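You operate a simulated robot arm through the tools that you are given. There is no shell and no other tool. Be economical: measure what you need, move in short steps, check, and stop when the job is done.

Carry out the task below with a simulated two-armed robot. There is one attempt and no reset: what you move stays moved.

## Task
Wipe up the spill on the top of the prep table with the orange rag and put it back.
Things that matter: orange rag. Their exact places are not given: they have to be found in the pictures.

Only the result counts: the job must be done as asked and must still hold three seconds after the hand-in. Knocking over, shifting, dropping, spilling or breaking anything else fails it.

## Robot
Two 7-joint arms with two-finger parallel grippers on one trunk, on a base that drives. Base frame: it is fixed to the floor where the robot stands at the start and does not move with it; the origin is under the middle of the robot, x ahead of it, y to its left, z up; the surface under the hand at the start is at about z = 850. Readings come in mm, rad, newtons and seconds.
The left shoulder is at the start at [62, 197, 1079], the right one opposite. With the tool pointing down near the work surface each hand reaches from about 320 to 720 mm from the robot's upright axis, wherever it stands, measured 20 degrees to its own side. Payload 1.57 kg a hand.
The tool frame of a hand sits at the grasp point between the pads (the TCP): z along the fingers, y along the line on which they close. The tips reach 30 mm beyond it. Largest opening 110 mm; finger width 24, thickness 12; the body of the gripper, 48 by 112 mm, starts 78 mm behind the TCP.
Orientation is that of the tool frame in the base frame, as a unit quaternion [w, x, y, z]. With the fingers straight down and closing along the base's y, the tool's x points along the base's -x, its y along +y and its z along -z.

## Interface
- The arms move only by the tool drive_tool. It takes "left_deltas", "right_deltas" or both (then of equal length, played together; a hand with none holds still); each is a list of rows, each a list of 6 numbers: the shift along the tool's x, y, z in cm, then the turn, a rotation vector about the tool's x, y, z in rad. In form: [[x, y, z, wx, wy, wz], ...]. A call has 1 to 8 rows; each row is the pose to reach, as a shift and turn from the pose commanded when the call began, along the tool's axes at that moment. "left_gripper" and "right_gripper" are, for a hand that has rows, the gripper command, from -1 (shut) to 1 (fully open), values between in proportion, set as the call begins (left out, the last holds). A row lasts 0.2 s, in which the tool goes at most 50 mm and 0.15 rad; a call with a longer step from one row to the next is refused whole, and so is a gripper value outside its range. Where a pose cannot be reached the arm comes as near as it can. A force on the tool above 40 N (or 10 N above the force at the start of the call, whichever is more), or a blocked arm, ends the call early, and 0.2 s more pass. Each finger travels about 72 mm/s and halts on what it meets, pressing with about 33 N; the grip force reading is that of the motor and also rises with nothing between the fingers. The clock runs only during rows and for 0.2 s after the last one: add rows that repeat a pose to give the fingers time. It gives the time, the measured TCP pose, the force on the tool (base axes), the opening and the grip force at its end, in the units of the frame above (readings bear some noise), with the torque about the TCP (base axes, N m) and any sound that the robot's microphone picked up.
- Cameras (640 x 400 px; columns grow to the right, rows downward): "scene" is now at [99.5, -21.4, 1655.2]; the picture's right is [-0.29, -0.96, 0.00], its down [-0.84, 0.26, -0.49] and it looks along [0.46, -0.14, -0.87] (base axes); focal length 285 px, centre (320, 200). "left" rides on the left gripper at [70, -16, -141] in its tool frame; the picture's right is [0.23, 0.97, 0.00], its down [-0.85, 0.20, -0.48] and it looks along [-0.47, 0.11, 0.88] (tool axes); focal length 222 px, centre (320, 200). "right" rides on the right gripper at [70, 16, -141] in its tool frame; the picture's right is [-0.23, 0.97, 0.00], its down [-0.85, -0.20, -0.48] and it looks along [-0.47, -0.11, 0.88] (tool axes); focal length 222 px, centre (320, 200).
- grab_frame(camera): a new picture of that camera. The clock stands still meanwhile.
- raise_lower(by): slides the trunk up (or, below 0, down) by that many mm; the arms and the scene camera ride with it, the base frame stays. It gives what a move gives, with no picture.
- drive_base(legs): drives the robot by 1 to 6 legs, each [ahead, left, turn to the left] in mm, mm and rad, along the robot's own axes; the way and the turn of a leg run together, so that a leg with both is an arc; at most 1500 mm and 3.142 rad a leg. The arms and the cameras ride along, it lands a little off, and it stops where it bumps. It gives what a move gives.
- head_to(pan, tilt): turns the head with the scene camera to pan (to the left, within 1.501 rad either way) and tilt (down, from -0.506 to 1.204), counted from straight ahead of the robot. It gives what a move gives.
- locate(camera, pixels): there is no depth. For up to 12 entries [column, row, z] of the newest picture of that camera ("zoom" is the newest enlarged one), the place [x, y] in the base frame at which the ray of that pixel passes the height z, good to about 2 mm, but the place of the scene camera against the robot may be out by one fixed shift of up to 12 mm in any direction. The clock stands still meanwhile.
- inspect(camera, box): a new picture of the part [left, top, right, bottom] of that camera's present view, enlarged. The clock stands still meanwhile.
- hand_in(): hands the job in; it is judged then, once.

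Go step by step. Measure first, check grasps and placings, and put right what went wrong. The budget is 80 turns and 70 pictures, counting those below and the enlarged ones. Unless the task says otherwise, let go and move clear before handing in, and close with one line.

The tools are called after ">>>" as a command line: name --argument value ..., lists and objects as JSON in quotes. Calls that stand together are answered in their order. drive_tool: Moves the arms, as the interface text tells. Its arguments: {"type":"object","properties":{"left_deltas":{"type":"array"},"left_gripper":{"type":"number"},"right_deltas":{"type":"array"},"right_gripper":{"type":"number"}},"required":[]} The other tools are called the same way: raise_lower (by) slides the trunk up or down; drive_base (legs) drives the base; head_to (pan, tilt) turns the head that bears the scene camera; grab_frame (camera) takes a picture; locate (camera, pixels) gives the place at which the rays of pixels pass given heights; inspect (camera, box) takes an enlarged picture of a part of a camera's view; hand_in () hands the job in.

At the start:

```text
clock: 0.0
left_tcp_pos: [495.2, 109.4, 1086.6]
left_tcp_rot: [-0.001, 0.0, 1.0, 0.0]
left_ft_force: [-0.5, 0.2, 0.4]
left_torque: [0.01, 0.02, 0.01]
left_width: 110.0
left_grip_force: 0.0
right_tcp_pos: [382.6, -238.0, 1107.3]
right_tcp_rot: [-0.001, -0.001, 1.0, 0.0]
right_ft_force: [0.4, 0.1, 0.9]
right_torque: [-0.01, -0.01, 0.0]
right_width: 110.1
right_grip_force: 0.0
trunk travel left (down, up): [-675.0, 315.0]
robot x, y, heading: [3.7, -0.5, -0.005]
head pan, tilt: [-0.298, 1.063]
```

scene: 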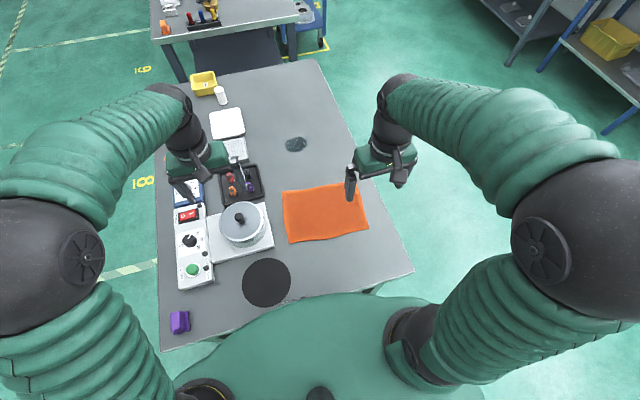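
right: 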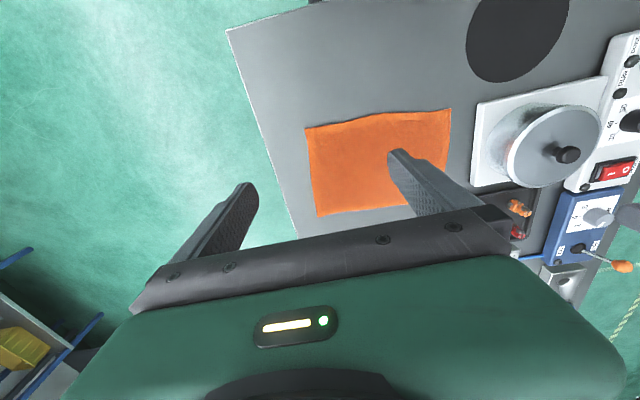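
left: 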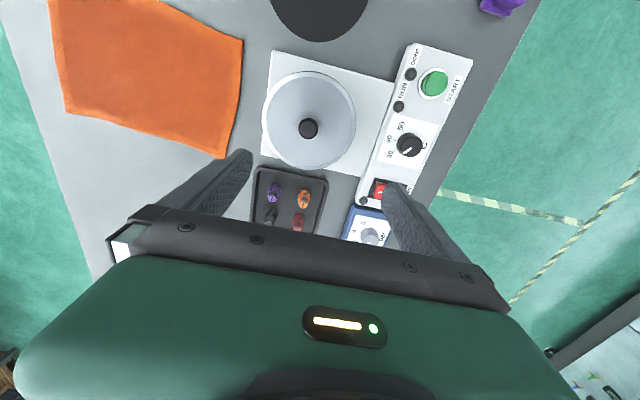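

The scene shows the orange rag around (325,212), a dark spot at (296,144) that may be the spill, and a black disc at (267,282). I'll enlarge these and locate them.

>>> inspect --camera "scene" --box '[220, 110, 420, 235]'

>>> inspect --camera "scene" --box '[160, 180, 420, 342]'

>>> locate --camera "scene" --pixels '[[296, 144, 850], [285, 145, 850], [307, 143, 850], [296, 136, 850], [296, 152, 850], [283, 193, 850], [357, 184, 850], [368, 231, 850], [290, 242, 850], [267, 282, 850], [414, 271, 850], [317, 60, 850]]'

```text
3.20 times, centred on (320, 172) of scene
```

zoom: 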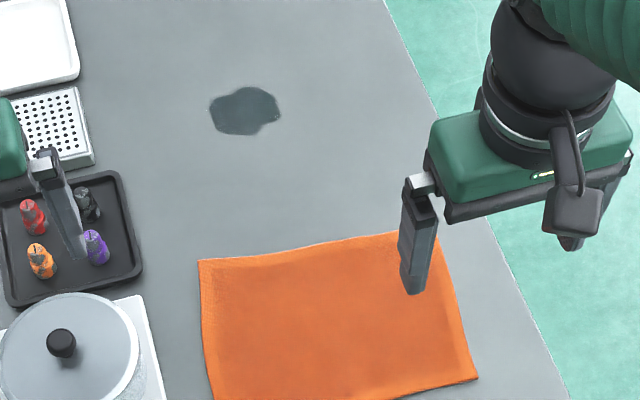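

```text
2.46 times, centred on (290, 261) of scene
```

zoom: 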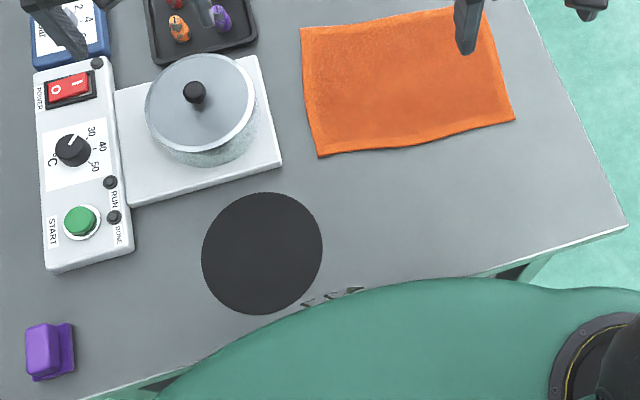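

```text
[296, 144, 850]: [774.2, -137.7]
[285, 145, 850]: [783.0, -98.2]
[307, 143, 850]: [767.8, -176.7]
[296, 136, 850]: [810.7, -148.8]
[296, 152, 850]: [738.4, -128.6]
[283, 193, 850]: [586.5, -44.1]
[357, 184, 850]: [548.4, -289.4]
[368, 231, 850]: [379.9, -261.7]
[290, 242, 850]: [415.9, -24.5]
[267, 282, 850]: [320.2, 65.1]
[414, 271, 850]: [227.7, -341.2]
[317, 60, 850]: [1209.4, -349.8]
```

The spill is the dark irregular patch at about (775,-138), and the rag spans about x 380–587, y -25 to -289. I'll measure the rag with the right wrist camera, then bring the right hand above it.

>>> locate --camera "right" --pixels '[[306, 128, 850], [449, 108, 850], [318, 217, 850], [440, 170, 850], [228, 31, 850], [500, 88, 850]]'

>>> drive_tool --right_deltas '[[-1, 2, 3, 0, 0, 0], [-2, 4, 6, 0, 0, 0], [-2, 6, 9, 0, 0, 0], [-2, 8, 12, 0, 0, 0]]'

>>> grab_frame --camera "right"

```text
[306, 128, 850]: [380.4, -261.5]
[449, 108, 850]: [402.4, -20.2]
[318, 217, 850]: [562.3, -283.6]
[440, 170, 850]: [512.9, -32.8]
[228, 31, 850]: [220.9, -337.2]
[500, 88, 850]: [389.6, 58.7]
```

```text
clock: 1.0
left_tcp_pos: [495.9, 110.4, 1086.7]
left_tcp_rot: [-0.001, 0.0, 1.0, -0.001]
left_ft_force: [-0.1, -0.7, 0.2]
left_torque: [-0.04, -0.01, 0.01]
left_width: 109.9
left_grip_force: 0.0
right_tcp_pos: [403.8, -156.1, 988.6]
right_tcp_rot: [0.0, -0.001, 1.0, 0.0]
right_ft_force: [0.2, 0.7, 0.1]
right_torque: [-0.03, 0.0, 0.01]
right_width: 110.0
right_grip_force: 0.1
trunk travel left (down, up): [-675.0, 315.0]
robot x, y, heading: [-2.7, 1.1, 0.0]
head pan, tilt: [-0.298, 1.063]
```

```text
64 pictures are left
```

right: 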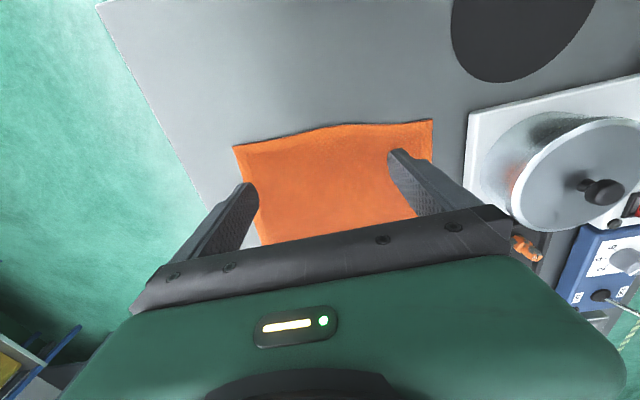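

The rag corners agree in both cameras, with the centre at about (480,-153). The spill at x≈775 is too far from here, so I want to work from the table's right side. I'll check the floor there before driving.

>>> head_to --pan -1.2 --tilt 0.75

>>> grab_frame --camera "scene"

```text
clock: 2.2
left_tcp_pos: [495.1, 109.5, 1087.2]
left_tcp_rot: [0.0, 0.0, 1.0, 0.0]
left_ft_force: [0.2, -0.1, -0.4]
left_torque: [0.0, 0.0, -0.02]
left_width: 110.0
left_grip_force: 0.1
right_tcp_pos: [402.8, -156.7, 991.8]
right_tcp_rot: [0.0, 0.0, 1.0, 0.0]
right_ft_force: [0.3, 0.2, 0.6]
right_torque: [-0.01, -0.01, -0.04]
right_width: 109.9
right_grip_force: 0.0
trunk travel left (down, up): [-675.0, 315.0]
robot x, y, heading: [-2.4, -0.2, 0.004]
head pan, tilt: [-1.201, 0.75]
```

```text
63 pictures are left
```

scene: 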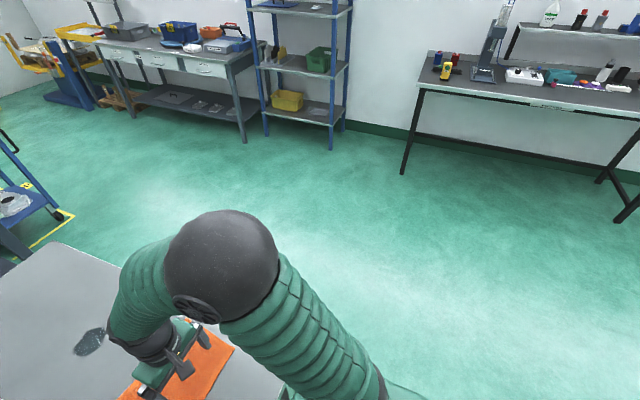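

The floor to the right is open, with furniture only along the far wall. I'll drive right, turn left and slide along the table's right side in legs.

>>> locate --camera "scene" --pixels '[[330, 150, 0], [402, 174, 0], [245, 143, 0], [618, 222, 0]]'

>>> drive_base --legs '[[-50, -740, 0], [0, 0, 1.571], [0, -680, 0]]'

>>> head_to --pan 0.0 --tilt 1.0

>>> grab_frame --camera "scene"

```text
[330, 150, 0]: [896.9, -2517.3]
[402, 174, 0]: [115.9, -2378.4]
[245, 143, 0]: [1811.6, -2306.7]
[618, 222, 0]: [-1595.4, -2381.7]
```

```text
clock: 13.5
left_tcp_pos: [515.0, -301.2, 1086.5]
left_tcp_rot: [0.001, -0.698, 0.716, -0.001]
left_ft_force: [-0.2, -0.4, 0.8]
left_torque: [-0.02, -0.04, -0.01]
left_width: 110.1
left_grip_force: 0.1
right_tcp_pos: [779.5, -401.1, 990.2]
right_tcp_rot: [0.0, -0.698, 0.716, -0.002]
right_ft_force: [-1.1, 0.1, 0.4]
right_torque: [0.0, 0.0, -0.01]
right_width: 110.2
right_grip_force: 0.1
trunk travel left (down, up): [-675.0, 315.0]
robot x, y, heading: [617.1, -801.6, 1.546]
head pan, tilt: [-1.201, 0.75]
```

```text
clock: 14.9
left_tcp_pos: [518.4, -301.0, 1088.1]
left_tcp_rot: [0.001, -0.697, 0.717, 0.001]
left_ft_force: [-0.3, -1.3, -0.5]
left_torque: [0.0, 0.0, 0.0]
left_width: 109.9
left_grip_force: 0.0
right_tcp_pos: [783.1, -401.3, 991.3]
right_tcp_rot: [0.0, -0.698, 0.717, 0.0]
right_ft_force: [-0.6, -0.5, 0.0]
right_torque: [0.03, -0.01, -0.02]
right_width: 109.9
right_grip_force: 0.1
trunk travel left (down, up): [-675.0, 315.0]
robot x, y, heading: [617.8, -800.3, 1.544]
head pan, tilt: [0.0, 1.0]
```

```text
62 pictures are left
```

scene: 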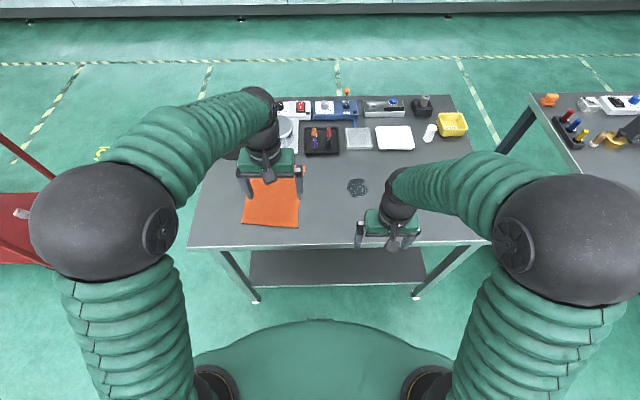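

The robot stands at (617,-800) beside the table with the rag and spill both ahead. I'll shift so that the right shoulder lies midway between them, which lets the right arm reach both.

>>> drive_base --legs '[[0, 186, 0.027], [130, 0, 0]]'

>>> head_to --pan -0.2 --tilt 1.1

>>> grab_frame --camera "scene"

>>> grab_frame --camera "right"

```text
clock: 17.3
left_tcp_pos: [320.8, -169.9, 1087.7]
left_tcp_rot: [0.001, -0.707, 0.707, 0.001]
left_ft_force: [0.3, -0.3, 0.3]
left_torque: [-0.06, -0.01, -0.01]
left_width: 109.8
left_grip_force: 0.0
right_tcp_pos: [587.8, -262.0, 991.8]
right_tcp_rot: [-0.001, 0.707, -0.707, -0.001]
right_ft_force: [0.3, -0.2, -0.4]
right_torque: [0.03, -0.03, -0.01]
right_width: 110.2
right_grip_force: 0.1
trunk travel left (down, up): [-675.0, 315.0]
robot x, y, heading: [435.6, -665.9, 1.567]
head pan, tilt: [0.0, 1.0]
```

```text
clock: 18.1
left_tcp_pos: [322.9, -168.8, 1087.5]
left_tcp_rot: [-0.001, -0.707, 0.707, 0.0]
left_ft_force: [0.1, -0.1, 0.5]
left_torque: [-0.02, 0.02, 0.01]
left_width: 110.1
left_grip_force: 0.0
right_tcp_pos: [590.5, -260.4, 989.5]
right_tcp_rot: [0.0, -0.707, 0.707, 0.0]
right_ft_force: [-0.3, 1.5, 0.1]
right_torque: [-0.01, -0.02, 0.04]
right_width: 110.3
right_grip_force: 0.1
trunk travel left (down, up): [-675.0, 315.0]
robot x, y, heading: [428.0, -663.7, 1.572]
head pan, tilt: [-0.201, 1.1]
```

```text
61 pictures are left
```

scene: 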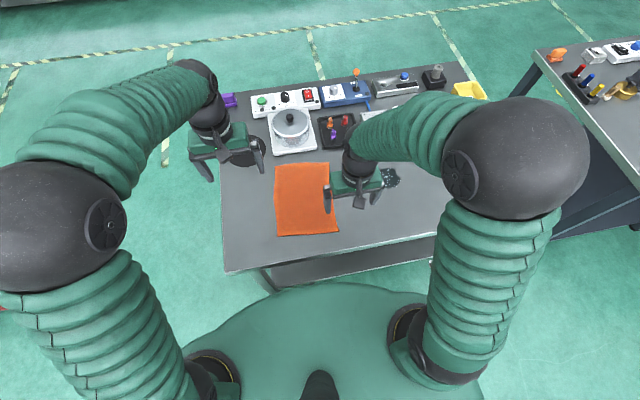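

```text
60 pictures are left
```

right: 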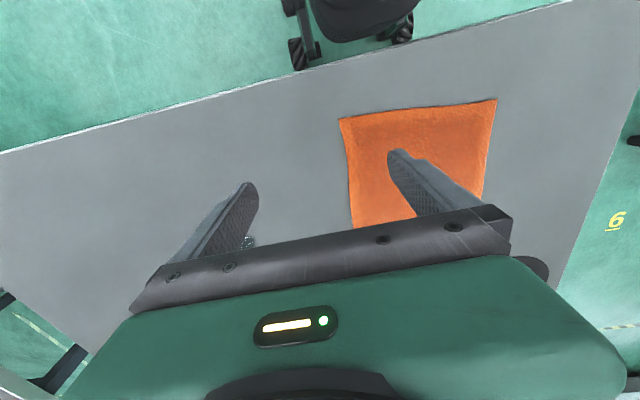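

The right hand now sits between the rag and the spill. I'll enlarge the rag to judge its thickness and measure its corners from the wrist camera.

>>> locate --camera "right" --pixels '[[340, 119, 850], [497, 100, 850], [351, 230, 850], [483, 200, 850], [247, 243, 850]]'

>>> inspect --camera "right" --box '[330, 90, 510, 202]'

>>> inspect --camera "scene" --box '[260, 140, 420, 240]'

```text
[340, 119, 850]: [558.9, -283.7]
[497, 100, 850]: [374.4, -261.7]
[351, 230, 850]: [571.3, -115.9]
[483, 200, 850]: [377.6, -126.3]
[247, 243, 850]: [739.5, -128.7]
```

```text
3.56 times, centred on (420, 146) of right
```

zoom: 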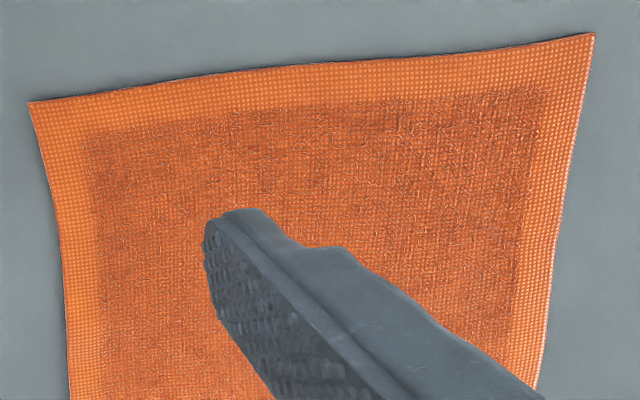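

```text
4.00 times, centred on (340, 190) of scene
```

zoom: 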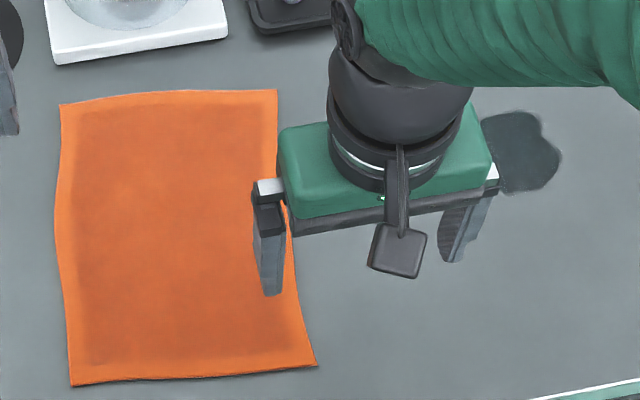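

The rag is a thin cloth lying flat, with corners matching the earlier measurement. I'll move above its centre at (478,-153), part-close the fingers to about 50 mm and come down to just above it.

>>> drive_tool --right_deltas '[[-2.2, 2.3, 0, 0, 0, 0], [-4.5, 4.6, 1, 0, 0, 0], [-6.6, 7, 3, 0, 0, 0], [-8.7, 9.1, 5, 0, 0, 0], [-10.7, 11.25, 7, 0, 0, 0], [-10.7, 11.25, 9, 0, 0, 0], [-10.7, 11.25, 9, 0, 0, 0]]' --right_gripper -0.09

>>> grab_frame --camera "right"

>>> grab_frame --camera "scene"

```text
clock: 19.7
left_tcp_pos: [320.6, -169.5, 1088.6]
left_tcp_rot: [0.001, -0.707, 0.707, 0.001]
left_ft_force: [-0.7, -0.8, 0.2]
left_torque: [0.05, 0.02, -0.04]
left_width: 109.9
left_grip_force: 0.1
right_tcp_pos: [477.2, -154.2, 902.0]
right_tcp_rot: [0.001, -0.707, 0.708, 0.0]
right_ft_force: [0.0, 0.4, 0.4]
right_torque: [-0.01, 0.01, 0.02]
right_width: 50.0
right_grip_force: 0.1
trunk travel left (down, up): [-675.0, 315.0]
robot x, y, heading: [428.4, -660.3, 1.574]
head pan, tilt: [-0.201, 1.1]
```

```text
57 pictures are left
```

right: 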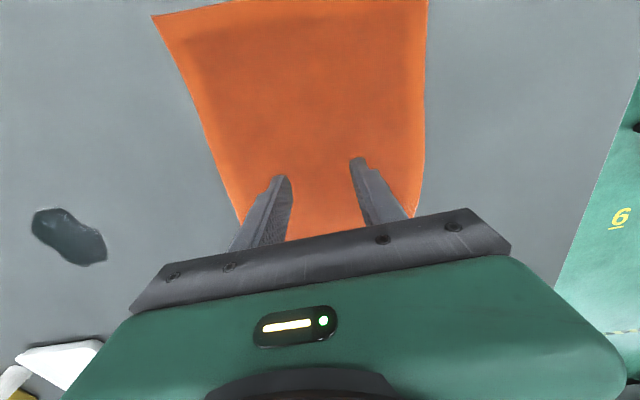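

```text
56 pictures are left
```

scene: 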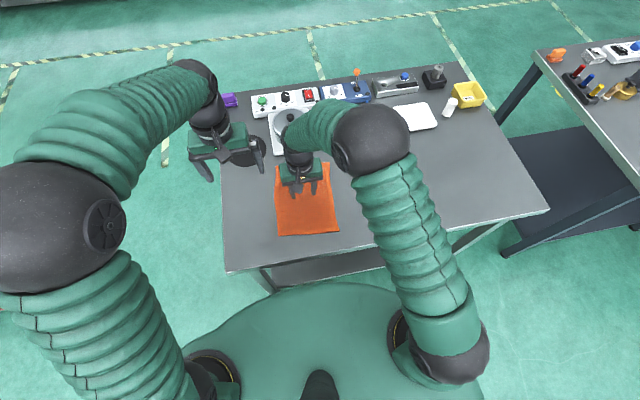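

The fingers are 50 mm apart over the rag centre, and the spill is visible at (68,237). I'll measure the spill and lower gently to make contact.

>>> locate --camera "right" --pixels '[[32, 225, 850], [107, 255, 850], [50, 208, 850], [88, 265, 850], [68, 237, 850], [152, 17, 850], [428, 2, 850]]'

>>> drive_tool --right_deltas '[[0, 0, 1.0, 0, 0, 0], [0, 0, 1.6, 0, 0, 0], [0, 0, 1.9, 0, 0, 0], [0, 0, 2.1, 0, 0, 0]]'

```text
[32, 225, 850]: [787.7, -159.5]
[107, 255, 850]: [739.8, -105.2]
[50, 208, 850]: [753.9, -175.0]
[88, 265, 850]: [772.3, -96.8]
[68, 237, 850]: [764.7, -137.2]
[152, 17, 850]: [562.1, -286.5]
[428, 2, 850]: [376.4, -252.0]
```

```text
clock: 20.7
left_tcp_pos: [320.8, -170.0, 1088.8]
left_tcp_rot: [0.002, -0.707, 0.708, 0.001]
left_ft_force: [-0.3, -0.3, -0.2]
left_torque: [-0.01, 0.03, 0.0]
left_width: 109.9
left_grip_force: 0.1
right_tcp_pos: [475.7, -154.5, 883.9]
right_tcp_rot: [0.001, -0.707, 0.707, 0.002]
right_ft_force: [3.4, -0.5, 15.3]
right_torque: [-0.01, -0.09, 0.01]
right_width: 49.8
right_grip_force: 0.1
trunk travel left (down, up): [-675.0, 315.0]
robot x, y, heading: [432.0, -661.6, 1.566]
head pan, tilt: [-0.201, 1.1]
```

Contact is made at z≈884 with 15 N. Now I'll close the fingers to gather the cloth.

>>> drive_tool --right_deltas '[[0, 0, 0, 0, 0, 0], [0, 0, 0, 0, 0, 0], [0, 0, 0, 0, 0, 0], [0, 0, 0, 0, 0, 0]]' --right_gripper -1

>>> grab_frame --camera "right"

>>> inspect --camera "scene" --box '[240, 130, 400, 240]'

```text
clock: 21.7
left_tcp_pos: [319.9, -169.8, 1088.6]
left_tcp_rot: [-0.002, 0.707, -0.707, 0.0]
left_ft_force: [-0.7, -0.1, 0.3]
left_torque: [-0.02, 0.0, 0.0]
left_width: 110.2
left_grip_force: 0.1
right_tcp_pos: [474.0, -154.1, 882.4]
right_tcp_rot: [0.002, -0.707, 0.707, 0.002]
right_ft_force: [-1.3, 2.8, 24.1]
right_torque: [0.05, 0.03, 0.01]
right_width: 4.7
right_grip_force: 25.3
trunk travel left (down, up): [-675.0, 315.0]
robot x, y, heading: [432.4, -661.9, 1.574]
head pan, tilt: [-0.201, 1.1]
```

```text
55 pictures are left
```

right: 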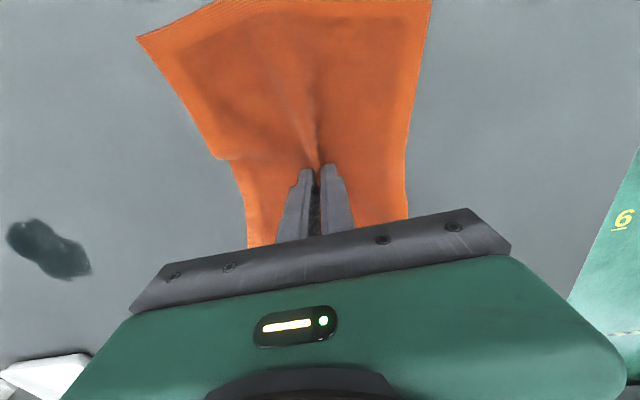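

```text
3.64 times, centred on (320, 185) of scene
```

zoom: 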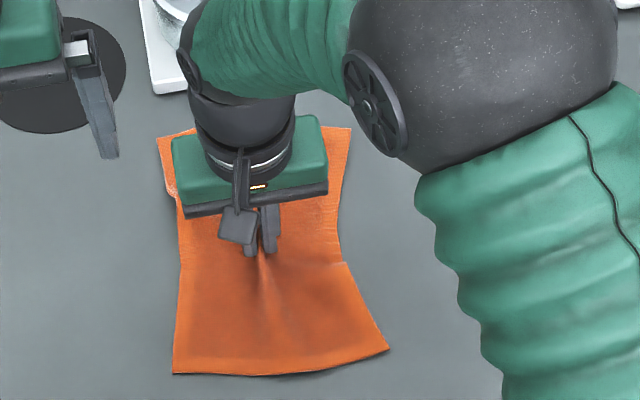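

The cloth is pinched in a fold (opening 4.7 mm, grip 25 N). I'll ease the pressure slightly and drag it along the table toward the spill.

>>> drive_tool --right_deltas '[[0, 0, -0.2, 0, 0, 0], [0, -2, -0.2, 0, 0, 0], [0.2, -5, -0.2, 0, 0, 0], [0.4, -8.5, -0.2, 0, 0, 0], [0.6, -12, -0.2, 0, 0, 0], [0.8, -15, -0.2, 0, 0, 0]]'

>>> grab_frame --camera "scene"

```text
clock: 23.1
left_tcp_pos: [320.3, -168.8, 1087.6]
left_tcp_rot: [0.0, -0.707, 0.707, 0.0]
left_ft_force: [0.6, -1.1, -0.5]
left_torque: [0.02, 0.06, 0.04]
left_width: 110.1
left_grip_force: 0.0
right_tcp_pos: [627.5, -164.5, 883.8]
right_tcp_rot: [0.0, 0.707, -0.707, 0.0]
right_ft_force: [-1.1, 0.3, 4.8]
right_torque: [0.02, 0.06, -0.02]
right_width: 4.6
right_grip_force: 25.0
trunk travel left (down, up): [-675.0, 315.0]
robot x, y, heading: [431.9, -664.7, 1.571]
head pan, tilt: [-0.201, 1.1]
```

```text
53 pictures are left
```

scene: 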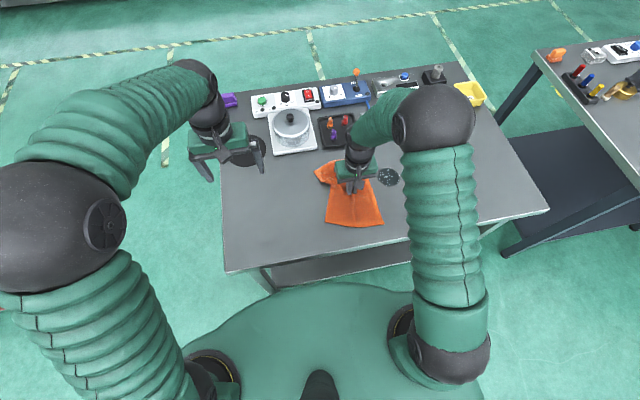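

The rag follows the hand, with light contact of 5 N. I'll continue onto the spill.

>>> drive_tool --right_deltas '[[0, -3.5, 0, 0, 0, 0], [0, -7, 0.1, 0, 0, 0], [0, -10.5, 0.1, 0, 0, 0], [0, -14, 0.1, 0, 0, 0], [0, -17.5, 0.1, 0, 0, 0]]'

>>> grab_frame --camera "scene"

>>> grab_frame --camera "right"

```text
clock: 24.3
left_tcp_pos: [321.3, -168.3, 1088.8]
left_tcp_rot: [0.0, 0.707, -0.707, 0.0]
left_ft_force: [0.5, 0.0, -0.8]
left_torque: [-0.05, 0.01, 0.03]
left_width: 110.0
left_grip_force: 0.2
right_tcp_pos: [796.7, -162.2, 882.4]
right_tcp_rot: [0.0, -0.707, 0.707, 0.0]
right_ft_force: [-4.0, -0.1, 12.3]
right_torque: [-0.04, 0.15, 0.02]
right_width: 4.7
right_grip_force: 25.4
trunk travel left (down, up): [-675.0, 315.0]
robot x, y, heading: [430.2, -661.5, 1.571]
head pan, tilt: [-0.201, 1.1]
```

```text
52 pictures are left
```

scene: 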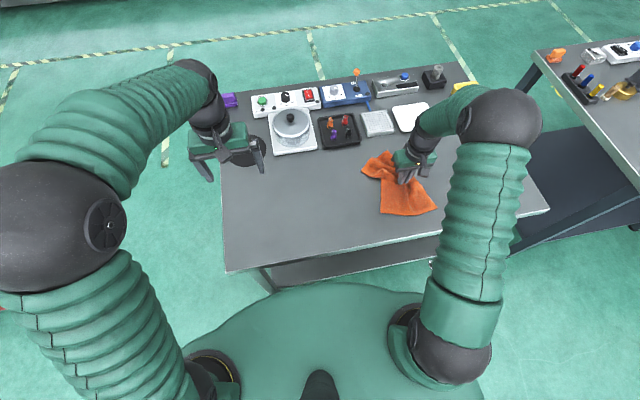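

```text
51 pictures are left
```

right: 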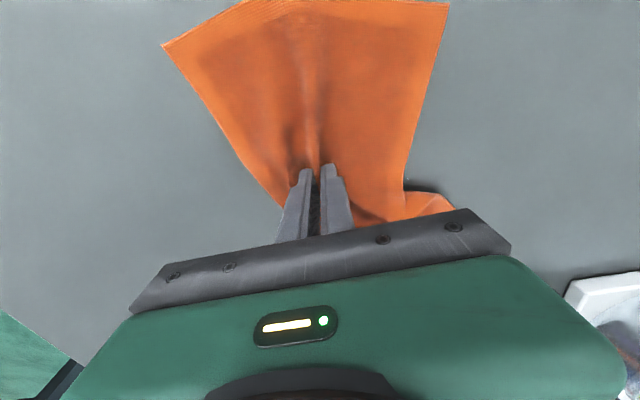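

The rag now lies over the spill. Before scrubbing I'll check how far the perforated box and white tray are from the rag.

>>> locate --camera "scene" --pixels '[[366, 138, 850], [393, 135, 850], [405, 132, 850], [362, 170, 850], [378, 152, 850], [395, 153, 850], [359, 145, 850]]'

>>> inspect --camera "scene" --box '[320, 95, 480, 225]'

```text
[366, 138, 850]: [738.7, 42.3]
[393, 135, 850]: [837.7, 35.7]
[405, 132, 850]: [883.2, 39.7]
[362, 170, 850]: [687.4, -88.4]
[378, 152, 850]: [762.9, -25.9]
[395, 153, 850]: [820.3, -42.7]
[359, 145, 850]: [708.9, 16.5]
```

```text
3.08 times, centred on (400, 160) of scene
```

zoom: 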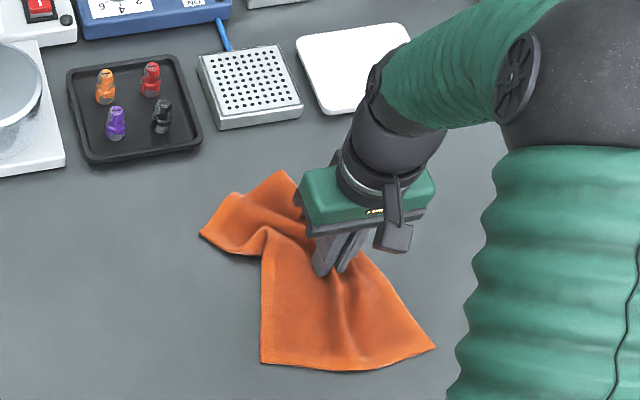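

The obstacles are at y≥35 and the rag's far edge is at y≈-26. I'll scrub back and forth over x 720–800 with the hand at y≤-120.

>>> drive_tool --right_deltas '[[0, 3.8, 0, 0, 0, 0], [0, 7.7, 0, 0, 0, 0], [2.0, 7.7, 0, 0, 0, 0], [2.0, 3.8, 0, 0, 0, 0], [2.0, 0, 0, 0, 0, 0], [-2.2, 0, 0, 0, 0, 0], [-2.2, 3.8, 0, 0, 0, 0], [-2.2, 7.7, 0, 0, 0, 0]]'

>>> drive_tool --right_deltas '[[-1.8, 0, 0, 0, 0, 0], [-1.8, -3.8, 0, 0, 0, 0], [-1.8, -7.0, 0, 0, 0, 0], [0.5, -7.0, 0, 0, 0, 0], [0.5, -3.5, 0, 0, 0, 0], [0.5, 0, 0, 0, 0, 0], [0.5, 3.5, 0, 0, 0, 0], [0.5, 7, 0, 0, 0, 0]]'

>>> grab_frame --camera "scene"

>>> inspect --camera "scene" --box '[320, 95, 480, 225]'

```text
clock: 26.1
left_tcp_pos: [318.3, -170.8, 1089.5]
left_tcp_rot: [0.002, -0.707, 0.707, 0.002]
left_ft_force: [0.4, -0.1, 0.4]
left_torque: [0.03, -0.03, 0.0]
left_width: 109.9
left_grip_force: 0.1
right_tcp_pos: [723.4, -139.8, 881.4]
right_tcp_rot: [0.004, -0.706, 0.708, 0.001]
right_ft_force: [11.1, 0.8, 33.2]
right_torque: [-0.02, -0.35, 0.0]
right_width: 4.7
right_grip_force: 25.2
trunk travel left (down, up): [-675.0, 315.0]
robot x, y, heading: [430.9, -663.2, 1.57]
head pan, tilt: [-0.201, 1.1]
```

```text
clock: 27.9
left_tcp_pos: [321.4, -170.8, 1089.1]
left_tcp_rot: [0.001, -0.707, 0.707, 0.001]
left_ft_force: [-0.4, 0.4, -1.3]
left_torque: [0.0, 0.02, -0.02]
left_width: 110.1
left_grip_force: 0.1
right_tcp_pos: [650.4, -143.8, 883.0]
right_tcp_rot: [-0.002, 0.707, -0.707, -0.001]
right_ft_force: [10.3, -0.2, 29.3]
right_torque: [0.0, -0.29, 0.05]
right_width: 4.8
right_grip_force: 25.6
trunk travel left (down, up): [-675.0, 315.0]
robot x, y, heading: [428.6, -663.2, 1.57]
head pan, tilt: [-0.201, 1.1]
```

```text
49 pictures are left
```

scene: 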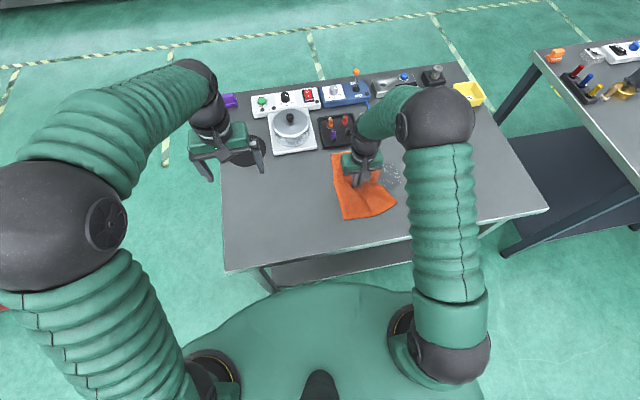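

```text
3.08 times, centred on (400, 160) of scene
```

zoom: 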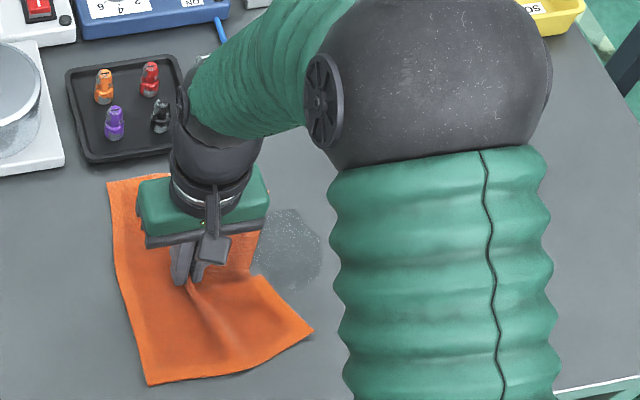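

The spill has faded to a faint speckle around zoom (290,250), so wiping works. I'll scrub more over it, keeping a bit further from the tool tray.

>>> drive_tool --right_deltas '[[1.5, -4, 0, 0, 0, 0], [1.5, -8, 0, 0, 0, 0], [1.5, -12, 0, 0, 0, 0], [1.5, -16, 0, 0, 0, 0], [3.5, -16, 0, 0, 0, 0], [3.5, -12, 0, 0, 0, 0], [3.5, -8, 0, 0, 0, 0], [3.5, -6, 0, 0, 0, 0]]'

>>> drive_tool --right_deltas '[[-4, 0, 0, 0, 0, 0], [-4, -4, 0, 0, 0, 0], [-4, -8, 0, 0, 0, 0], [-4, -11, 0, 0, 0, 0], [-6, -11, 0, 0, 0, 0], [-6, -7, 0, 0, 0, 0], [-6, -3, 0, 0, 0, 0], [-6, 0, 0, 0, 0, 0]]'

>>> drive_tool --right_deltas '[[3.5, 0, 0, 0, 0, 0], [3.5, -4, 0, 0, 0, 0], [3.5, -8, 0, 0, 0, 0], [3.5, -4, 0, 0, 0, 0], [3.5, 0, 0, 0, 0, 0], [3.5, 4, 0, 0, 0, 0], [3.5, 8, 0, 0, 0, 0], [3.5, 8, 0, 0, 0, 0]]'

>>> inspect --camera "scene" --box '[320, 95, 480, 225]'

```text
clock: 29.5
left_tcp_pos: [319.2, -170.6, 1088.3]
left_tcp_rot: [0.002, -0.707, 0.708, -0.001]
left_ft_force: [0.3, -0.2, -0.2]
left_torque: [0.01, -0.01, 0.0]
left_width: 109.9
left_grip_force: 0.0
right_tcp_pos: [739.5, -181.5, 882.2]
right_tcp_rot: [0.005, -0.705, 0.709, 0.0]
right_ft_force: [4.3, -5.2, 21.5]
right_torque: [-0.21, -0.1, 0.0]
right_width: 4.7
right_grip_force: 25.3
trunk travel left (down, up): [-675.0, 315.0]
robot x, y, heading: [429.8, -661.0, 1.572]
head pan, tilt: [-0.201, 1.1]
stopped in row 8 (right hand): the force on the tool passed its limit at 42 N (the readings are from after the stop); the commanded pose is now the measured one
```

```text
clock: 31.3
left_tcp_pos: [320.5, -170.5, 1089.3]
left_tcp_rot: [0.002, -0.707, 0.708, 0.0]
left_ft_force: [0.0, -0.6, -0.4]
left_torque: [-0.02, 0.0, 0.04]
left_width: 109.8
left_grip_force: 0.1
right_tcp_pos: [743.2, -121.8, 882.6]
right_tcp_rot: [0.005, -0.705, 0.709, 0.001]
right_ft_force: [7.3, 0.1, 25.8]
right_torque: [0.0, -0.21, -0.01]
right_width: 4.6
right_grip_force: 25.2
trunk travel left (down, up): [-675.0, 315.0]
robot x, y, heading: [430.7, -662.1, 1.572]
head pan, tilt: [-0.201, 1.1]
```

```text
clock: 33.2
left_tcp_pos: [321.4, -170.6, 1088.4]
left_tcp_rot: [0.002, -0.706, 0.708, 0.001]
left_ft_force: [-0.5, -0.1, -0.3]
left_torque: [0.0, -0.04, 0.03]
left_width: 110.0
left_grip_force: 0.0
right_tcp_pos: [661.8, -151.8, 882.6]
right_tcp_rot: [0.006, -0.706, 0.708, 0.001]
right_ft_force: [3.5, -7.3, 23.3]
right_torque: [-0.25, -0.09, 0.01]
right_width: 4.7
right_grip_force: 25.4
trunk travel left (down, up): [-675.0, 315.0]
robot x, y, heading: [431.1, -663.4, 1.567]
head pan, tilt: [-0.201, 1.1]
stopped in row 8 (right hand): the force on the tool passed its limit at 41 N (the readings are from after the stop); the commanded pose is now the measured one
```

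```text
3.08 times, centred on (400, 160) of scene
```

zoom: 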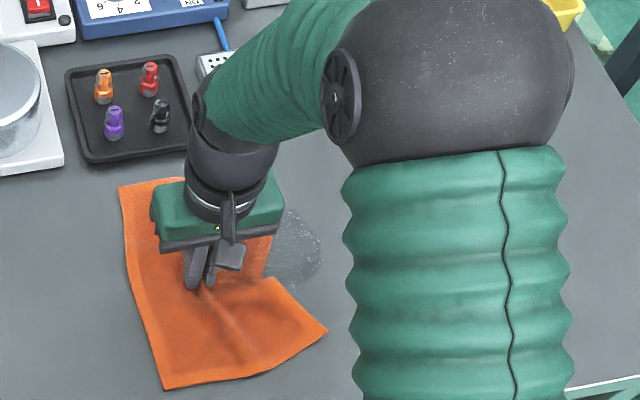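

A faint mark with specks remains, and pressure is slightly high. I'll ease up, pull the rag clear toward its place and look at the spot properly.

>>> drive_tool --right_deltas '[[0, 0, -0.15, 0, 0, 0], [0.3, 3, -0.15, 0, 0, 0], [0.6, 6.5, -0.15, 0, 0, 0], [0.6, 10, -0.15, 0, 0, 0]]'

>>> inspect --camera "scene" --box '[300, 95, 460, 225]'

>>> grab_frame --camera "right"

```text
clock: 34.2
left_tcp_pos: [318.5, -168.6, 1088.2]
left_tcp_rot: [0.001, -0.706, 0.708, 0.0]
left_ft_force: [-1.0, -1.0, 0.2]
left_torque: [0.01, 0.01, 0.03]
left_width: 110.2
left_grip_force: 0.0
right_tcp_pos: [559.5, -155.7, 882.9]
right_tcp_rot: [0.004, -0.706, 0.709, 0.0]
right_ft_force: [3.9, 0.0, 10.8]
right_torque: [-0.05, -0.13, -0.02]
right_width: 4.7
right_grip_force: 25.2
trunk travel left (down, up): [-675.0, 315.0]
robot x, y, heading: [432.1, -661.9, 1.576]
head pan, tilt: [-0.201, 1.1]
```

```text
3.08 times, centred on (380, 160) of scene
```

zoom: 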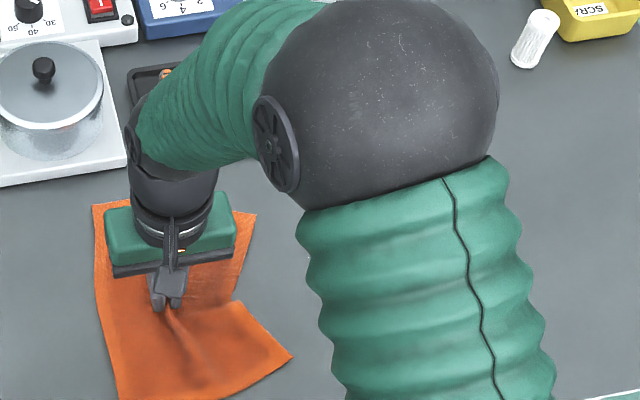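

```text
45 pictures are left
```

right: 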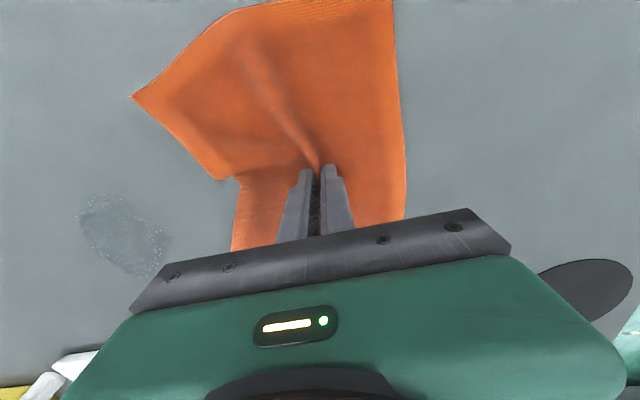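

A faint patch remains around right-camera (125,235). I'll enlarge and locate it.

>>> inspect --camera "right" --box '[50, 170, 210, 290]'

>>> locate --camera "right" --pixels '[[78, 215, 850], [125, 235, 850], [165, 240, 850], [150, 275, 850], [110, 197, 850]]'

```text
3.33 times, centred on (130, 230) of right
```

zoom: 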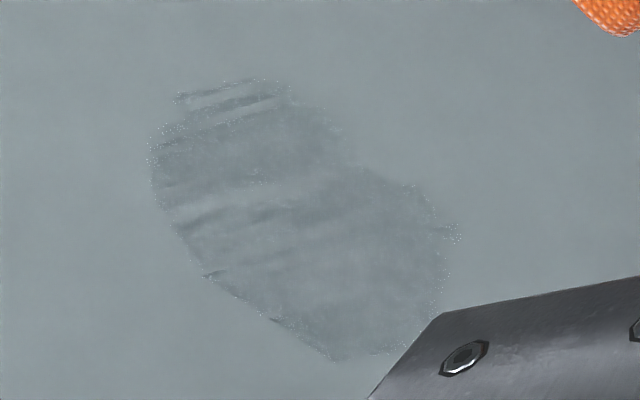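

```text
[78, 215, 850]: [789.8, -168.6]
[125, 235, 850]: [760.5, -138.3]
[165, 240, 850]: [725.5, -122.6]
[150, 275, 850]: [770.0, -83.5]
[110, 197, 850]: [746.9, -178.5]
```

The remaining film spans x 725–800, y -180 to -83, and the finger tracks clearly clean best. To reach its far side without pushing the cloth into the box, I'll release and regrasp nearer the rag's far edge.

>>> drive_tool --right_deltas '[[0, 0, 0, 0, 0, 0], [0, 0, 0, 0, 0, 0], [0, 0, -1, 0, 0, 0], [0, 0, -4, 0, 0, 0], [2, 0, -8, 0, 0, 0], [6, 0, -12, 0, 0, 0], [8, 0, -14, 0, 0, 0]]' --right_gripper 0.0

>>> grab_frame --camera "right"

>>> grab_frame --camera "scene"

```text
refused: row 6 steps farther than a row can; nothing moved
```

```text
43 pictures are left
```

right: 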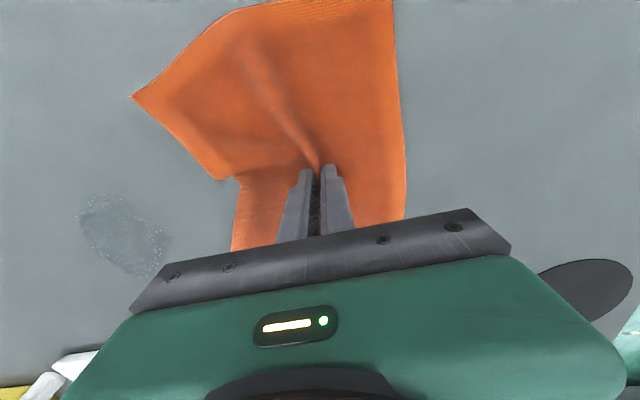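

```text
42 pictures are left
```

scene: 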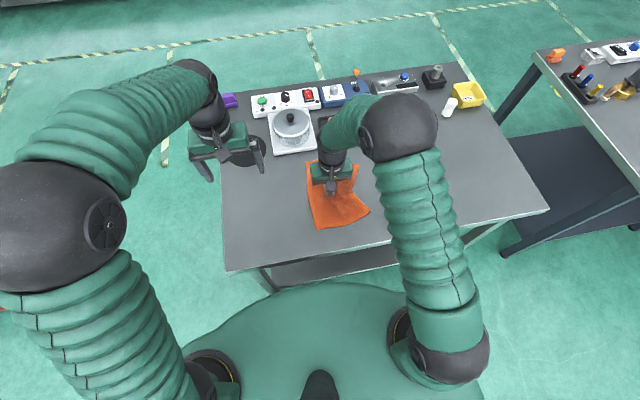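

Nothing moved, because one row was too long. I'll repeat with shorter steps.

>>> drive_tool --right_deltas '[[0, 0, 0, 0, 0, 0], [0, 0, 0, 0, 0, 0], [0, 0, -1, 0, 0, 0], [0, 0, -4, 0, 0, 0], [2, 0, -7, 0, 0, 0], [5, 0, -10, 0, 0, 0], [8, 0, -13, 0, 0, 0]]' --right_gripper 0.0

>>> grab_frame --camera "right"

>>> inspect --camera "scene" --box '[260, 120, 420, 240]'

```text
clock: 35.8
left_tcp_pos: [323.2, -171.2, 1087.7]
left_tcp_rot: [0.003, -0.707, 0.708, 0.0]
left_ft_force: [-0.4, 0.4, 0.1]
left_torque: [0.0, 0.0, -0.03]
left_width: 110.2
left_grip_force: 0.1
right_tcp_pos: [561.6, -239.4, 1010.6]
right_tcp_rot: [0.004, -0.706, 0.708, 0.001]
right_ft_force: [-0.2, -0.2, 0.8]
right_torque: [0.07, -0.01, -0.02]
right_width: 55.1
right_grip_force: 0.0
trunk travel left (down, up): [-675.0, 315.0]
robot x, y, heading: [432.1, -659.1, 1.57]
head pan, tilt: [-0.201, 1.1]
```

```text
41 pictures are left
```

right: 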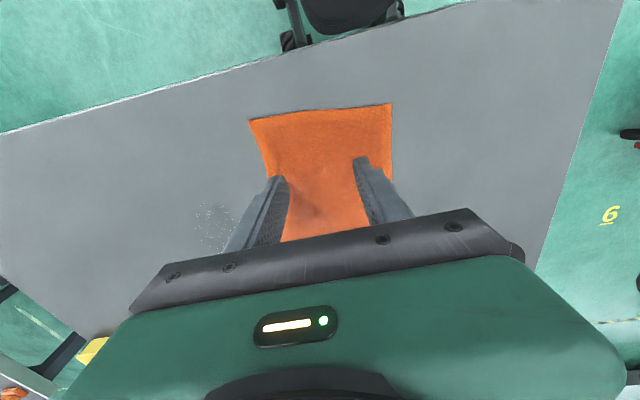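

```text
3.33 times, centred on (340, 180) of scene
```

zoom: 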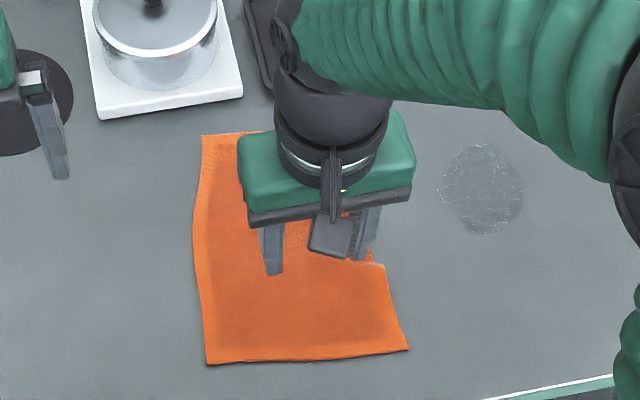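

The rag has sprung flat again, and the spill is faint at zoom (482,190). I'll locate the rag's corners for the regrasp.

>>> locate --camera "zoom" --pixels '[[202, 135, 850], [207, 365, 850], [408, 350, 850], [384, 265, 850], [482, 190, 850], [110, 115, 850], [240, 95, 850]]'

>>> locate --camera "right" --pixels '[[250, 121, 850], [390, 103, 850]]'

```text
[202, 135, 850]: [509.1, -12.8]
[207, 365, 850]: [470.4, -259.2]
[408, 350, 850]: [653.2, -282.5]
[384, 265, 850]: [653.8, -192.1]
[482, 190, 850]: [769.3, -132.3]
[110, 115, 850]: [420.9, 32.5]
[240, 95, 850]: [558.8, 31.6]
```

```text
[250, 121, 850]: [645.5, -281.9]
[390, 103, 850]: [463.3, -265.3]
```

The rag spans y -15 to -282, so I'll grip it at about (575,-90), only 75 mm from its far edge.

>>> drive_tool --right_deltas '[[-3.5, -0.4, 2, 0, 0, 0], [-7.5, -0.7, 4, 0, 0, 0], [-11.5, -1, 6, 0, 0, 0], [-15, -1.3, 8, 0, 0, 0], [-15, -1.3, 11, 0, 0, 0], [-15, -1.3, 12.3, 0, 0, 0], [-15, -1.3, 12.9, 0, 0, 0]]' --right_gripper -0.09

>>> drive_tool --right_deltas '[[0, 0, 0, 0, 0, 0], [0, 0, 0, 0, 0, 0], [0, 0, 0, 0, 0, 0], [0, 0, 0, 0, 0, 0]]' --right_gripper -1

>>> grab_frame --camera "right"

```text
clock: 37.4
left_tcp_pos: [322.2, -169.2, 1088.6]
left_tcp_rot: [0.001, -0.707, 0.707, 0.0]
left_ft_force: [0.4, 0.0, 0.0]
left_torque: [-0.02, 0.0, 0.0]
left_width: 109.9
left_grip_force: 0.2
right_tcp_pos: [574.1, -84.4, 884.0]
right_tcp_rot: [0.004, -0.706, 0.708, 0.002]
right_ft_force: [0.6, -0.4, 3.6]
right_torque: [0.0, 0.02, -0.04]
right_width: 50.0
right_grip_force: 0.1
trunk travel left (down, up): [-675.0, 315.0]
robot x, y, heading: [430.5, -658.7, 1.568]
head pan, tilt: [-0.201, 1.1]
```

```text
clock: 38.4
left_tcp_pos: [321.7, -168.3, 1088.2]
left_tcp_rot: [0.002, -0.707, 0.708, 0.0]
left_ft_force: [-0.2, 0.6, -0.2]
left_torque: [0.01, 0.03, 0.03]
left_width: 110.2
left_grip_force: 0.1
right_tcp_pos: [573.4, -85.6, 883.4]
right_tcp_rot: [0.004, -0.706, 0.708, 0.001]
right_ft_force: [-0.4, 0.0, 4.2]
right_torque: [0.03, 0.02, -0.04]
right_width: 4.5
right_grip_force: 25.0
trunk travel left (down, up): [-675.0, 315.0]
robot x, y, heading: [431.2, -661.8, 1.572]
head pan, tilt: [-0.201, 1.1]
```

```text
39 pictures are left
```

right: 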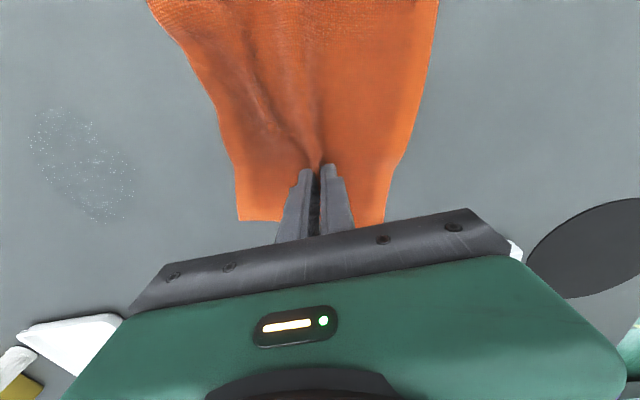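

The pinch is good (4.5 mm). Now I'll drag to the spill's edge and raster over it in fine zigzags.

>>> drive_tool --right_deltas '[[2.4, 0, 0, 0, 0, 0], [2.4, -4, 0, 0, 0, 0], [2.4, -8, 0.05, 0, 0, 0], [2, -12, 0.1, 0, 0, 0], [0, -14.2, 0.1, 0, 0, 0]]'

>>> drive_tool --right_deltas '[[0.3, -4.7, 0, 0, 0, 0], [0.6, -9.5, 0, 0, 0, 0], [1.2, -4.7, 0, 0, 0, 0], [1.8, 0, 0, 0, 0, 0], [2.4, -4.7, 0, 0, 0, 0], [3.0, -9.5, 0, 0, 0, 0], [3.6, -4.7, 0, 0, 0, 0], [4.2, 0, 0, 0, 0, 0]]'

>>> drive_tool --right_deltas '[[0.6, -4.7, 0, 0, 0, 0], [1.2, -9.5, 0, 0, 0, 0], [1.8, -4.7, 0, 0, 0, 0], [2.4, 0, 0, 0, 0, 0], [3.0, -4.7, 0, 0, 0, 0], [3.6, -9.5, 0, 0, 0, 0], [4.2, -4.7, 0, 0, 0, 0], [4.8, 0, 0, 0, 0, 0]]'

>>> inspect --camera "scene" --box '[320, 95, 480, 225]'

```text
clock: 39.6
left_tcp_pos: [322.2, -168.7, 1089.4]
left_tcp_rot: [0.0, -0.706, 0.708, 0.001]
left_ft_force: [-0.3, -0.7, 1.2]
left_torque: [-0.02, 0.01, -0.01]
left_width: 109.9
left_grip_force: 0.0
right_tcp_pos: [717.5, -86.6, 884.9]
right_tcp_rot: [0.004, -0.707, 0.708, 0.001]
right_ft_force: [-1.0, -2.0, 7.7]
right_torque: [-0.1, 0.01, -0.03]
right_width: 4.5
right_grip_force: 24.8
trunk travel left (down, up): [-675.0, 315.0]
robot x, y, heading: [428.6, -663.0, 1.569]
head pan, tilt: [-0.201, 1.1]
```

```text
clock: 41.4
left_tcp_pos: [314.3, -168.8, 1086.3]
left_tcp_rot: [0.004, -0.707, 0.707, -0.001]
left_ft_force: [-0.3, 0.1, -0.3]
left_torque: [-0.03, -0.03, 0.03]
left_width: 110.0
left_grip_force: 0.1
right_tcp_pos: [708.1, -129.6, 882.6]
right_tcp_rot: [0.005, -0.707, 0.708, -0.002]
right_ft_force: [2.6, -0.6, 10.5]
right_torque: [-0.04, -0.15, 0.02]
right_width: 4.7
right_grip_force: 25.0
trunk travel left (down, up): [-675.0, 315.0]
robot x, y, heading: [430.7, -663.7, 1.571]
head pan, tilt: [-0.201, 1.1]
```

```text
clock: 43.2
left_tcp_pos: [313.1, -167.6, 1086.0]
left_tcp_rot: [-0.004, 0.707, -0.707, 0.002]
left_ft_force: [0.0, 0.0, 0.2]
left_torque: [-0.01, 0.0, -0.02]
left_width: 109.9
left_grip_force: 0.1
right_tcp_pos: [707.6, -180.3, 884.5]
right_tcp_rot: [0.006, -0.706, 0.708, -0.002]
right_ft_force: [0.5, 0.4, 1.4]
right_torque: [0.02, -0.03, -0.01]
right_width: 4.8
right_grip_force: 25.3
trunk travel left (down, up): [-675.0, 315.0]
robot x, y, heading: [431.1, -665.0, 1.568]
head pan, tilt: [-0.201, 1.1]
```

```text
3.08 times, centred on (400, 160) of scene
```

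zoom: 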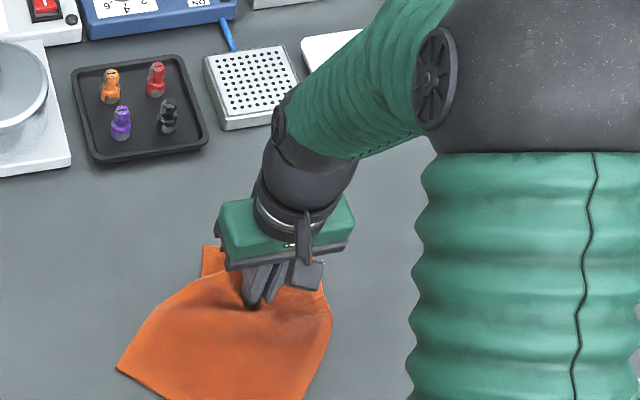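

The spill spot no longer shows around the hand. I'll check with the wrist camera.

>>> grab_frame --camera "right"

>>> inspect --camera "right" --box '[100, 100, 320, 240]'

```text
37 pictures are left
```

right: 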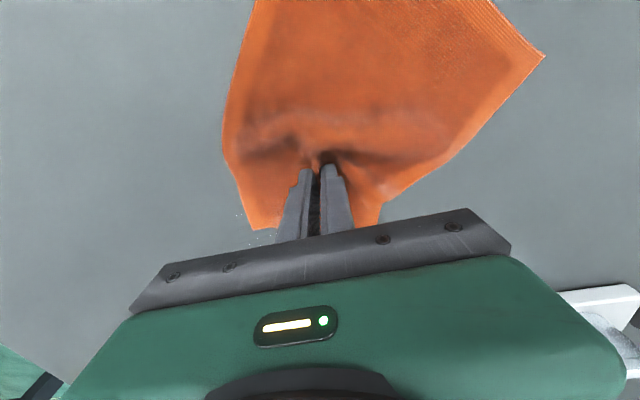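

```text
2.86 times, centred on (210, 170) of right
```

zoom: 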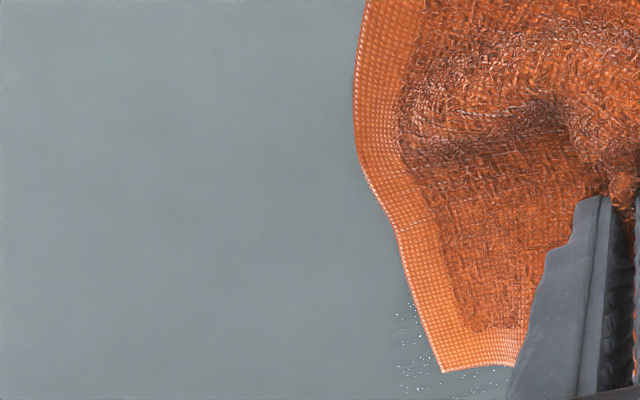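

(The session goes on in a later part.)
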